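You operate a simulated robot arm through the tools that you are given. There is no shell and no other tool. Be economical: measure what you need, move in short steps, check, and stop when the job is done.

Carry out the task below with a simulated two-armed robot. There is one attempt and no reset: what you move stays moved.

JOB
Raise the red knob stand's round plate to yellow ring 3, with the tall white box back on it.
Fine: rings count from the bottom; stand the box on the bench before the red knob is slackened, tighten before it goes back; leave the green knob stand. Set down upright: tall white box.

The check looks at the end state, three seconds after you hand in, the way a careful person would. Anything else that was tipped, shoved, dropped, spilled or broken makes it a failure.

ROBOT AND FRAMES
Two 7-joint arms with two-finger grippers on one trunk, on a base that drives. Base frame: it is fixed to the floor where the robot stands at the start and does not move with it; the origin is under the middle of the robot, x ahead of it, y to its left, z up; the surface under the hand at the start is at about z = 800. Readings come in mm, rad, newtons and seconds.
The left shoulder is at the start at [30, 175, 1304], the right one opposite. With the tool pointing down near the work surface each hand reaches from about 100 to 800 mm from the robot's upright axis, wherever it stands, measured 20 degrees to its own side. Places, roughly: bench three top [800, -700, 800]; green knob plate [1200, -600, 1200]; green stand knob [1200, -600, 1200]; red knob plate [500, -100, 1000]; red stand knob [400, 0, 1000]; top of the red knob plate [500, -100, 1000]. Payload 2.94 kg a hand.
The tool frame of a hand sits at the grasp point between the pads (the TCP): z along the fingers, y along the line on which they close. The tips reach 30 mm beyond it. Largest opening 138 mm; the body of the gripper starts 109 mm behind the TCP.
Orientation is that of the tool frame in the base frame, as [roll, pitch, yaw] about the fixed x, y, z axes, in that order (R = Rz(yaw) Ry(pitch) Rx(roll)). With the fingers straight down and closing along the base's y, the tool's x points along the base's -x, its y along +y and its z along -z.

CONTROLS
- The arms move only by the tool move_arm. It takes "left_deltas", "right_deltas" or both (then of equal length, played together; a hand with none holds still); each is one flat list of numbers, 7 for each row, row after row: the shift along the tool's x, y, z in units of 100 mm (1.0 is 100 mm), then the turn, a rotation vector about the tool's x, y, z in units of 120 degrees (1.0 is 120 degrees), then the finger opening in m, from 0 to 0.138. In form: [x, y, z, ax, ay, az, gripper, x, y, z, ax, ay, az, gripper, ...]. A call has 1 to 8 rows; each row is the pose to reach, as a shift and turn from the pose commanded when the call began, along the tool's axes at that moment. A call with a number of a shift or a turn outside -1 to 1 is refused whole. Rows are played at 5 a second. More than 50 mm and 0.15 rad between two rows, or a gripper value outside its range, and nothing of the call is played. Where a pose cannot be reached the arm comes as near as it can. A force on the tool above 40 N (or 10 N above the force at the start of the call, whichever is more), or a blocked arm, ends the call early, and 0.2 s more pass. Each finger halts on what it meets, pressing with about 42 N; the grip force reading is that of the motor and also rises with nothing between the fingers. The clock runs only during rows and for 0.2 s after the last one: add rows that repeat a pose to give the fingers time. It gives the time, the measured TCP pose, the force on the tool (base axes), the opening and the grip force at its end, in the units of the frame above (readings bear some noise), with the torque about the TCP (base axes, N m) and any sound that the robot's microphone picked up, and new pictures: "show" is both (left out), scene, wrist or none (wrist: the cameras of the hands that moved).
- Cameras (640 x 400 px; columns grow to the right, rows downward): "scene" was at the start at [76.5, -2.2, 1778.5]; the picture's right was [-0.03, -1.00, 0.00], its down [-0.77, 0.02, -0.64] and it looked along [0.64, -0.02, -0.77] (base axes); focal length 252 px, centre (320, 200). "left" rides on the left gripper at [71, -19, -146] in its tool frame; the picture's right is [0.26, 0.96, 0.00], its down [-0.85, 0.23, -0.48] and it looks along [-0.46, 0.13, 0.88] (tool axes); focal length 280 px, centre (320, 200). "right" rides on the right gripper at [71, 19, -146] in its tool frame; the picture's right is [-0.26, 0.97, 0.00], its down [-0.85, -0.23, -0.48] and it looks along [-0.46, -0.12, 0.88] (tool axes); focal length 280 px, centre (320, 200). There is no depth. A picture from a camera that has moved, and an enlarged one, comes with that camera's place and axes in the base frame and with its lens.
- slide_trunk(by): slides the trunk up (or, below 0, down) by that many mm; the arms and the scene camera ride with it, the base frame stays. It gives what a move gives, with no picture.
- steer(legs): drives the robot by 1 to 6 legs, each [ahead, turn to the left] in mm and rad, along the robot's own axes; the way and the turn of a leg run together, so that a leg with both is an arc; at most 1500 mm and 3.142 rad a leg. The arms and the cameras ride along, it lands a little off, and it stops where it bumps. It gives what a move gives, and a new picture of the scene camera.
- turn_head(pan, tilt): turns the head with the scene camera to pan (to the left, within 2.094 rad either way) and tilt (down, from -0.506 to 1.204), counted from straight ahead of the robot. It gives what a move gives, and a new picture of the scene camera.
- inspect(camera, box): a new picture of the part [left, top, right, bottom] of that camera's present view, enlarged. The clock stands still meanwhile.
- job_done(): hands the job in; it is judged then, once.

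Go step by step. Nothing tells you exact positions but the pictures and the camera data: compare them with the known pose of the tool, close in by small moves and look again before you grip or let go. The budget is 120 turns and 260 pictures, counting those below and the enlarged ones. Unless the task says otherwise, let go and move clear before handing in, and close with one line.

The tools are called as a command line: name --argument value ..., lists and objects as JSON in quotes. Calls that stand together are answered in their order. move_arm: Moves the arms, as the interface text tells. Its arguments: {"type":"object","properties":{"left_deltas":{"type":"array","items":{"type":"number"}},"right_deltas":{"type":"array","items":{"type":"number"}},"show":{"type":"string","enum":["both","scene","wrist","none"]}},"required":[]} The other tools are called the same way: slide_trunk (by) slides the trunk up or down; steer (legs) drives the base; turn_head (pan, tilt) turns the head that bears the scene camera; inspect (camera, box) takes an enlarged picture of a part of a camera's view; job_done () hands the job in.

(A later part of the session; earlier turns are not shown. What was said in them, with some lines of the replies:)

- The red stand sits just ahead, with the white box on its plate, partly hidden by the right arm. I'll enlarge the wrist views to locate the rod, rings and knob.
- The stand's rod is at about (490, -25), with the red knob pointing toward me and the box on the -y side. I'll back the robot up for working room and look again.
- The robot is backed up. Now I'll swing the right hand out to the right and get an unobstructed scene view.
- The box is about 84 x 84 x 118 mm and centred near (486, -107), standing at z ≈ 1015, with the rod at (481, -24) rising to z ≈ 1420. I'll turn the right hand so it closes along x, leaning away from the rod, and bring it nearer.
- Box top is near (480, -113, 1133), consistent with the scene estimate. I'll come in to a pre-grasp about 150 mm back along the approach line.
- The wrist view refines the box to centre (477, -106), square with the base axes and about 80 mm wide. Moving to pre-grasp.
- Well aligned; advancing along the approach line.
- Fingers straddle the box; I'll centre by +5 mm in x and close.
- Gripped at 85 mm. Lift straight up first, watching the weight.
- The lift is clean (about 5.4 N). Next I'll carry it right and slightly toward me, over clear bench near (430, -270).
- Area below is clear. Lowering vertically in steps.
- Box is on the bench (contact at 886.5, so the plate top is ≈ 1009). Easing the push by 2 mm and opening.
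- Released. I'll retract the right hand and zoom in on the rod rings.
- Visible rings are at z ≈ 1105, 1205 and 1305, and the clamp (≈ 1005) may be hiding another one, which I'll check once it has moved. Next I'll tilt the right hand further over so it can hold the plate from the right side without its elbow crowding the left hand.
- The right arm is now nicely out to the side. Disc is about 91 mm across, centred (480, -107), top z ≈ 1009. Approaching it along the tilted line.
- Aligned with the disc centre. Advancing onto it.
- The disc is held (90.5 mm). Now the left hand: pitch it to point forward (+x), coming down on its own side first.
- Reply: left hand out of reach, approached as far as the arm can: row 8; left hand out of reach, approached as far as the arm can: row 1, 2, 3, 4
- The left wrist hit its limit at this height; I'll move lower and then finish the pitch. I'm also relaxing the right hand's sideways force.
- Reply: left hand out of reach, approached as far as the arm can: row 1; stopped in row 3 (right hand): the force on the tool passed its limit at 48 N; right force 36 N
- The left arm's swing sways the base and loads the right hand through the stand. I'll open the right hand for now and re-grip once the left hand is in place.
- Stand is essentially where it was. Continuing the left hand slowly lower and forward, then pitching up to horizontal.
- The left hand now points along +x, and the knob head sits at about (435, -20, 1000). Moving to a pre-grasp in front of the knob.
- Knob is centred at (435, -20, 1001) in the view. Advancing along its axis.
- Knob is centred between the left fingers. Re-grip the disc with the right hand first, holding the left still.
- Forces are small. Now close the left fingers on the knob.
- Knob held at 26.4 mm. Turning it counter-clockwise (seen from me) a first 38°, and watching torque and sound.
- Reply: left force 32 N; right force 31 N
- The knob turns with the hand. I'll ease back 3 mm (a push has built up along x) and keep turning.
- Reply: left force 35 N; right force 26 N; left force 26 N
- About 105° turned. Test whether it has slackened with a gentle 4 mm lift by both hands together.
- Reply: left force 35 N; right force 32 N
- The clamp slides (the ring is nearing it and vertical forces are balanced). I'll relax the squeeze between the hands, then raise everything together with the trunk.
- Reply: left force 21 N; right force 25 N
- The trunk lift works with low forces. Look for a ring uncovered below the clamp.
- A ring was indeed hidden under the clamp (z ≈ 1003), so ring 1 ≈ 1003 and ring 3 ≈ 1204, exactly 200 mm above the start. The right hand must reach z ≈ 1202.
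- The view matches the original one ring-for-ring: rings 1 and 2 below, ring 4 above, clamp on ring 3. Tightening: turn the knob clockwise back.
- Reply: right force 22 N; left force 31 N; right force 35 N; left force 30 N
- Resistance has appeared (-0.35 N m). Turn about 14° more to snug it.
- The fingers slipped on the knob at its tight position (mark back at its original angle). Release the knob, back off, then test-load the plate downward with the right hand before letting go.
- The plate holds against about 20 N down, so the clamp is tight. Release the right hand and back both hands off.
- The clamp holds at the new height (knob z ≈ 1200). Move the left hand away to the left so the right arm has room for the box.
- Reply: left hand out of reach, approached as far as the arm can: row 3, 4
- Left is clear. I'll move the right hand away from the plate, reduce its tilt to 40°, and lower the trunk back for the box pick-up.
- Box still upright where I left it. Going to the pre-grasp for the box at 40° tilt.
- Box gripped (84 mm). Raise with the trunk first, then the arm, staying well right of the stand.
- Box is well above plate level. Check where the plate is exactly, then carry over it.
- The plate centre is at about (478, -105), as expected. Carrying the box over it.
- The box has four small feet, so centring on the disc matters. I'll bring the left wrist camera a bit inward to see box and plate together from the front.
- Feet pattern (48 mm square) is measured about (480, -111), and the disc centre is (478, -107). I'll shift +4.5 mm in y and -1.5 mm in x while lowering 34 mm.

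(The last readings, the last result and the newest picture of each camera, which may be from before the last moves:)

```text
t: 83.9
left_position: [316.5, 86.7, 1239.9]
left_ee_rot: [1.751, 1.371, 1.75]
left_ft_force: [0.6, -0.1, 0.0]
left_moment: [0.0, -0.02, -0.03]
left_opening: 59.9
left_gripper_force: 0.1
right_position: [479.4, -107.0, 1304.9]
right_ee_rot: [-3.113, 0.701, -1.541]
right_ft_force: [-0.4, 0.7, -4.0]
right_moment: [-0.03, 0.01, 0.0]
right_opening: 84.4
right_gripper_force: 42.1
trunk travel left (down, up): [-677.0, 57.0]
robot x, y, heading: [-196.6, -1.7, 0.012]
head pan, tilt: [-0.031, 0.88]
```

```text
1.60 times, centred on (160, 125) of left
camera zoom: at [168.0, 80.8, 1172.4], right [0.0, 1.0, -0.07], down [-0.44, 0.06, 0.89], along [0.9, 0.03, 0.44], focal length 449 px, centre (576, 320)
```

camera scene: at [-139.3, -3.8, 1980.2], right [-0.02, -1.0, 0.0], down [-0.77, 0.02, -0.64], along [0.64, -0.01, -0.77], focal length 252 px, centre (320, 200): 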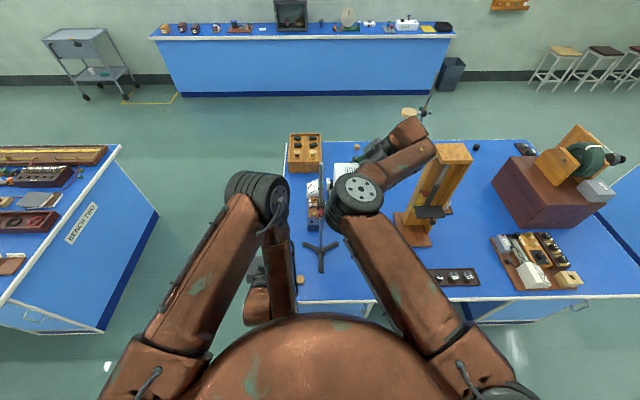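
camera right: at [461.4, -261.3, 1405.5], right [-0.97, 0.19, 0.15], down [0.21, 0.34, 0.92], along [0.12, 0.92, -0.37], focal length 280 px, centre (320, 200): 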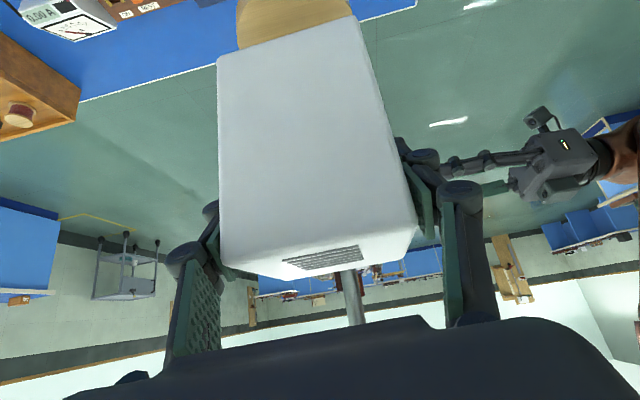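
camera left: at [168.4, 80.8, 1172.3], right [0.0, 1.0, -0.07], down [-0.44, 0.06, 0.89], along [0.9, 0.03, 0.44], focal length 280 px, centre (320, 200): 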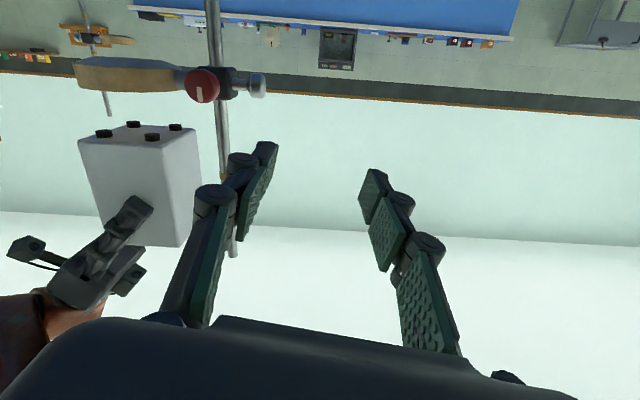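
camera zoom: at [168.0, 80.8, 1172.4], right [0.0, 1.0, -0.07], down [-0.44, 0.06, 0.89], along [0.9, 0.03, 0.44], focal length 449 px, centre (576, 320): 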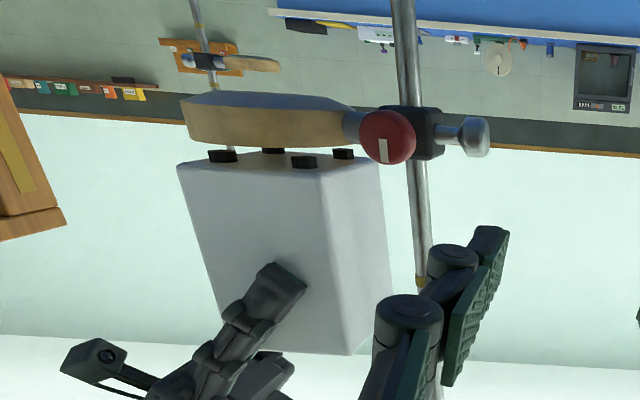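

Feet are centred over the disc with a few mm left. Lower gently to contact.

move_arm --right_deltas '[0.013, 0, 0.015, 0, 0, 0, 0.07, 0.026, 0, 0.031, 0, 0, 0, 0.07, 0.026, 0, 0.031, 0, 0, 0, 0.07]' --show "none"

move_arm --right_deltas '[0.006, 0, 0.008, 0, 0, 0, 0.07, 0.013, 0, 0.015, 0, 0, 0, 0.07, 0.013, 0, 0.015, 0, 0, 0, 0.07]' --show "none"

inspect --camera "left" --box '[60, 60, 220, 160]'

```text
t: 84.7
left_position: [315.7, 86.6, 1241.2]
left_ee_rot: [1.751, 1.373, 1.749]
left_ft_force: [-0.8, -0.2, -0.1]
left_moment: [0.01, -0.01, 0.0]
left_opening: 60.1
left_gripper_force: 0.0
right_position: [480.0, -106.7, 1300.2]
right_ee_rot: [-3.114, 0.701, -1.542]
right_ft_force: [0.3, 0.9, -4.3]
right_moment: [-0.03, 0.0, -0.02]
right_opening: 84.3
right_gripper_force: 41.8
trunk travel left (down, up): [-677.0, 57.0]
robot x, y, heading: [-196.5, -0.5, 0.009]
head pan, tilt: [-0.031, 0.88]
```

```text
t: 85.5
left_position: [316.1, 85.4, 1240.8]
left_ee_rot: [1.75, 1.372, 1.747]
left_ft_force: [0.2, 1.1, -0.6]
left_moment: [0.01, -0.01, 0.0]
left_opening: 59.7
left_gripper_force: 0.1
right_position: [478.7, -106.2, 1300.3]
right_ee_rot: [-3.11, 0.701, -1.541]
right_ft_force: [0.8, 0.3, -0.8]
right_moment: [-0.06, 0.1, -0.02]
right_opening: 84.2
right_gripper_force: 42.1
trunk travel left (down, up): [-677.0, 57.0]
robot x, y, heading: [-195.8, -0.2, 0.011]
head pan, tilt: [-0.031, 0.88]
```

```text
4.00 times, centred on (140, 110) of left
camera zoom: at [167.9, 80.8, 1172.5], right [0.0, 1.0, -0.07], down [-0.44, 0.06, 0.89], along [0.9, 0.03, 0.44], focal length 1122 px, centre (1040, 560)
```

zoom: 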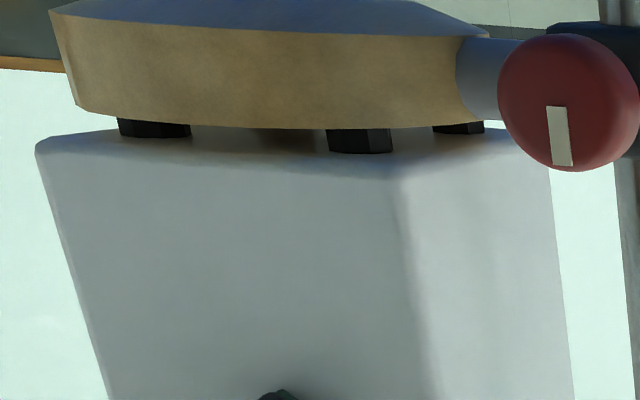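

Contact is just beginning, but the box sits about 2.5 mm too far toward the rod. Lift 3 mm, correct, and set down again.

move_arm --right_deltas '[-0.019, 0, -0.023, 0, 0, 0, 0.07, 0.0, 0, -0.039, 0, 0, 0, 0.07, 0.0, 0, -0.039, 0, 0, 0, 0.07, 0.015, 0, -0.02, 0, 0, 0, 0.07, 0.025, 0, -0.008, 0, 0, 0, 0.07, 0.025, 0, -0.008, 0, 0, 0, 0.07]' --show "none"

inspect --camera "left" --box '[60, 60, 220, 160]'

```text
t: 86.9
left_position: [315.2, 86.5, 1240.1]
left_ee_rot: [1.748, 1.373, 1.745]
left_ft_force: [1.0, 0.3, -0.1]
left_moment: [-0.01, 0.0, 0.0]
left_opening: 60.2
left_gripper_force: 0.0
right_position: [480.1, -109.7, 1298.5]
right_ee_rot: [-3.109, 0.701, -1.542]
right_ft_force: [1.4, -0.6, 2.2]
right_moment: [-0.2, 0.24, 0.03]
right_opening: 84.2
right_gripper_force: 41.7
trunk travel left (down, up): [-677.0, 57.0]
robot x, y, heading: [-197.6, 1.4, 0.005]
head pan, tilt: [-0.031, 0.88]
```

```text
4.00 times, centred on (140, 110) of left
camera zoom: at [167.7, 80.7, 1172.6], right [0.0, 1.0, -0.07], down [-0.44, 0.06, 0.89], along [0.9, 0.03, 0.44], focal length 1122 px, centre (1040, 560)
```

zoom: 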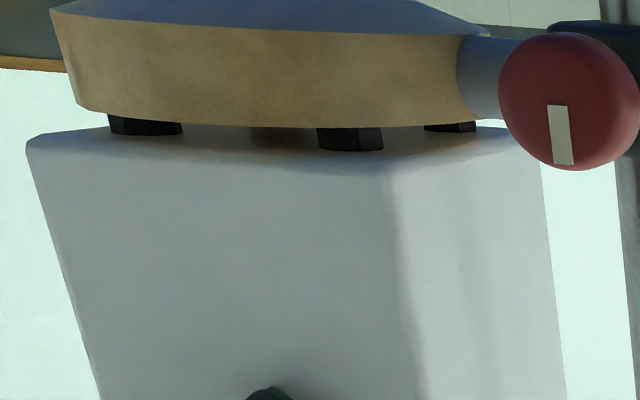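

Feet rest centrally on the disc and contact is light (z 1298.5 as predicted). Release.

move_arm --right_deltas '[0, 0, 0, 0, 0, 0, 0.088, 0, 0, 0, 0, 0, 0, 0.1, 0, 0, 0, 0, 0, 0, 0.12, 0, 0, 0, 0, 0, 0, 0.138, 0, 0, 0, 0, 0, 0, 0.138]' --show "wrist"

inspect --camera "left" --box '[60, 60, 220, 160]'

```text
t: 88.1
left_position: [316.6, 86.5, 1239.6]
left_ee_rot: [1.749, 1.372, 1.748]
left_ft_force: [-0.7, 0.2, 0.4]
left_moment: [-0.03, 0.01, 0.01]
left_opening: 60.1
left_gripper_force: 0.1
right_position: [479.9, -110.6, 1296.7]
right_ee_rot: [-3.112, 0.701, -1.54]
right_ft_force: [0.1, 0.3, -0.3]
right_moment: [0.01, -0.01, -0.01]
right_opening: 138.2
right_gripper_force: 0.0
trunk travel left (down, up): [-677.0, 57.0]
robot x, y, heading: [-195.5, 1.0, 0.011]
head pan, tilt: [-0.031, 0.88]
camera right: at [461.3, -257.4, 1363.0], right [-0.97, 0.19, 0.15], down [0.21, 0.34, 0.92], along [0.12, 0.92, -0.37], focal length 280 px, centre (320, 200)
```

right: 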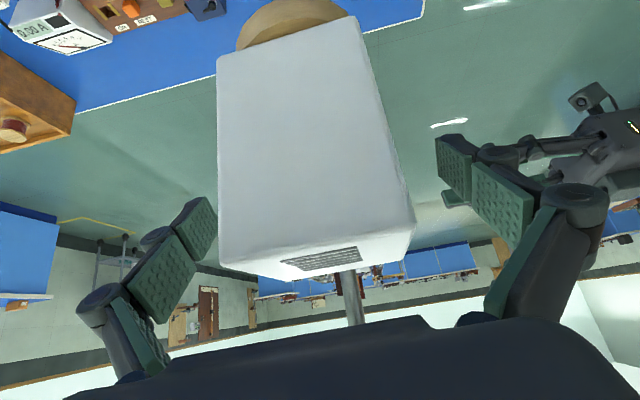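

```text
4.00 times, centred on (140, 110) of left
camera zoom: at [167.8, 80.8, 1172.5], right [0.0, 1.0, -0.07], down [-0.44, 0.06, 0.89], along [0.9, 0.03, 0.44], focal length 1122 px, centre (1040, 560)
```

zoom: 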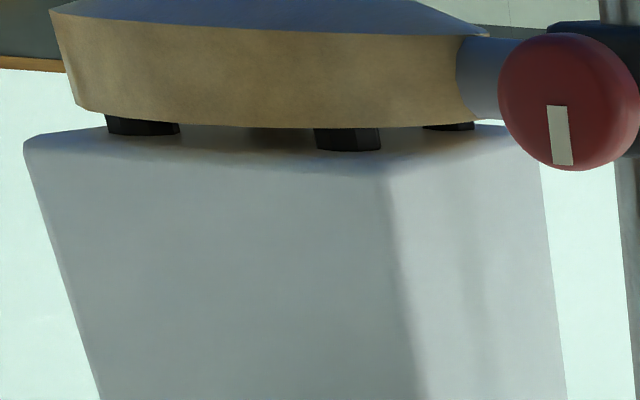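

Box stands on the plate. Retract the right hand along its approach line and look.

move_arm --right_deltas '[0, 0, -0.3, 0, 0, 0, 0.138, 0, 0, -0.6, 0, 0, 0, 0.138, 0, 0, -0.95, 0, 0, 0, 0.138, 0, 0, -0.95, 0, 0, 0, 0.138]' --show "none"

move_arm --right_deltas '[0.25, 0.2, -0.3, 0, 0, 0, 0.138, 0.45, 0.45, -0.6, 0, 0, 0, 0.138, 0.6, 0.7, -0.9, 0, 0, 0, 0.138, 0.6, 0.7, -0.9, 0, 0, 0, 0.138]' --show "both"

inspect --camera "scene" --box '[270, 130, 430, 290]'

inspect --camera "left" --box '[0, 0, 320, 250]'

```text
t: 89.1
left_position: [315.3, 85.7, 1240.8]
left_ee_rot: [1.75, 1.373, 1.746]
left_ft_force: [-0.5, 0.7, 0.4]
left_moment: [0.0, -0.02, -0.01]
left_opening: 60.0
left_gripper_force: 0.1
right_position: [475.8, -169.3, 1371.1]
right_ee_rot: [-3.112, 0.701, -1.541]
right_ft_force: [-0.1, -0.4, 0.3]
right_moment: [0.02, 0.0, 0.0]
right_opening: 138.0
right_gripper_force: 0.1
trunk travel left (down, up): [-677.0, 57.0]
robot x, y, heading: [-192.1, -1.1, 0.008]
head pan, tilt: [-0.031, 0.88]
```

```text
t: 90.1
left_position: [316.2, 85.3, 1240.5]
left_ee_rot: [1.752, 1.373, 1.749]
left_ft_force: [0.8, 0.0, 0.4]
left_moment: [0.0, -0.01, 0.02]
left_opening: 59.8
left_gripper_force: 0.1
right_position: [409.9, -276.7, 1395.0]
right_ee_rot: [-3.113, 0.702, -1.54]
right_ft_force: [-0.5, -1.2, -0.3]
right_moment: [0.01, 0.0, 0.06]
right_opening: 138.4
right_gripper_force: 0.2
trunk travel left (down, up): [-677.0, 57.0]
robot x, y, heading: [-193.5, 2.9, 0.01]
head pan, tilt: [-0.031, 0.88]
camera scene: at [-139.2, -2.8, 1980.2], right [-0.02, -1.0, 0.0], down [-0.77, 0.02, -0.64], along [0.64, -0.01, -0.77], focal length 252 px, centre (320, 200)
camera right: at [391.0, -424.5, 1461.0], right [-0.97, 0.19, 0.15], down [0.21, 0.34, 0.92], along [0.12, 0.92, -0.37], focal length 280 px, centre (320, 200)
```

scene: 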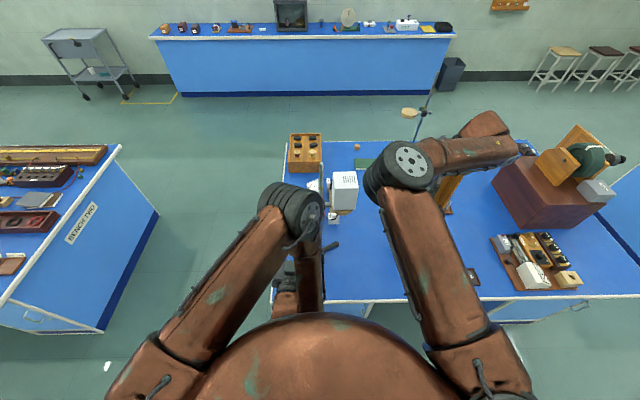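
right: 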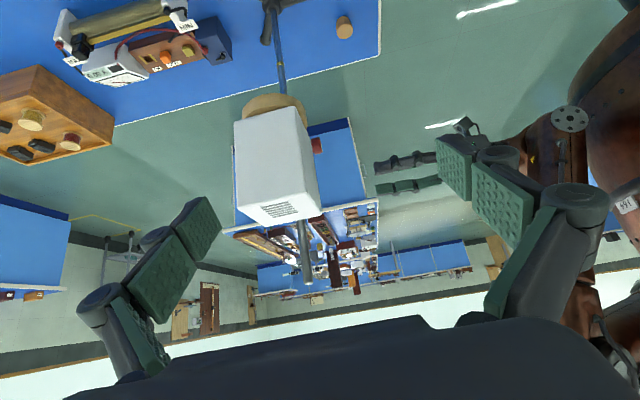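

```text
2.50 times, centred on (350, 210) of scene
camera zoom: at [-139.2, -2.8, 1980.2], right [-0.02, -1.0, 0.0], down [-0.77, 0.02, -0.64], along [0.64, -0.01, -0.77], focal length 629 px, centre (245, 175)
```

zoom: 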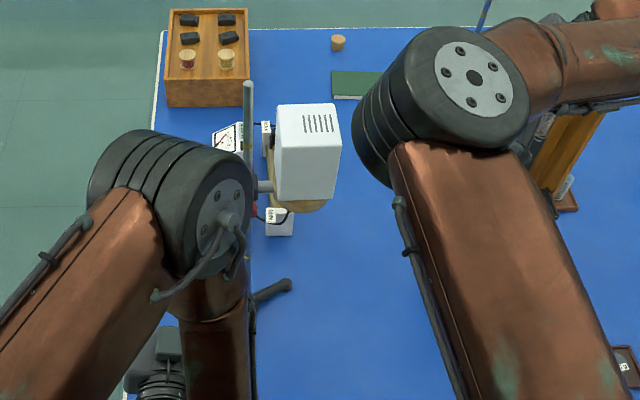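

```text
1.60 times, centred on (160, 125) of left
camera zoom: at [168.2, 80.8, 1172.3], right [0.0, 1.0, -0.07], down [-0.44, 0.06, 0.89], along [0.9, 0.03, 0.44], focal length 449 px, centre (576, 320)
```

zoom: 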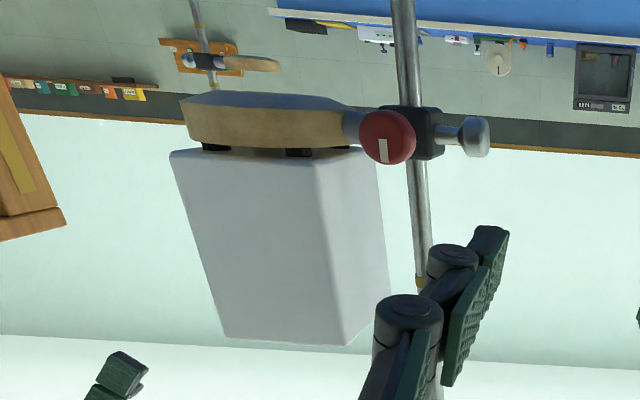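

The box stands upright on the plate, the clamp holds at ring 3, and both hands are clear. Handing in.

job_done

```text
The job is handed in.
```

The red knob stand's round plate is now at yellow ring 3 and clamped tight. The tall white box is back on it, standing upright, and I left the green knob stand alone.
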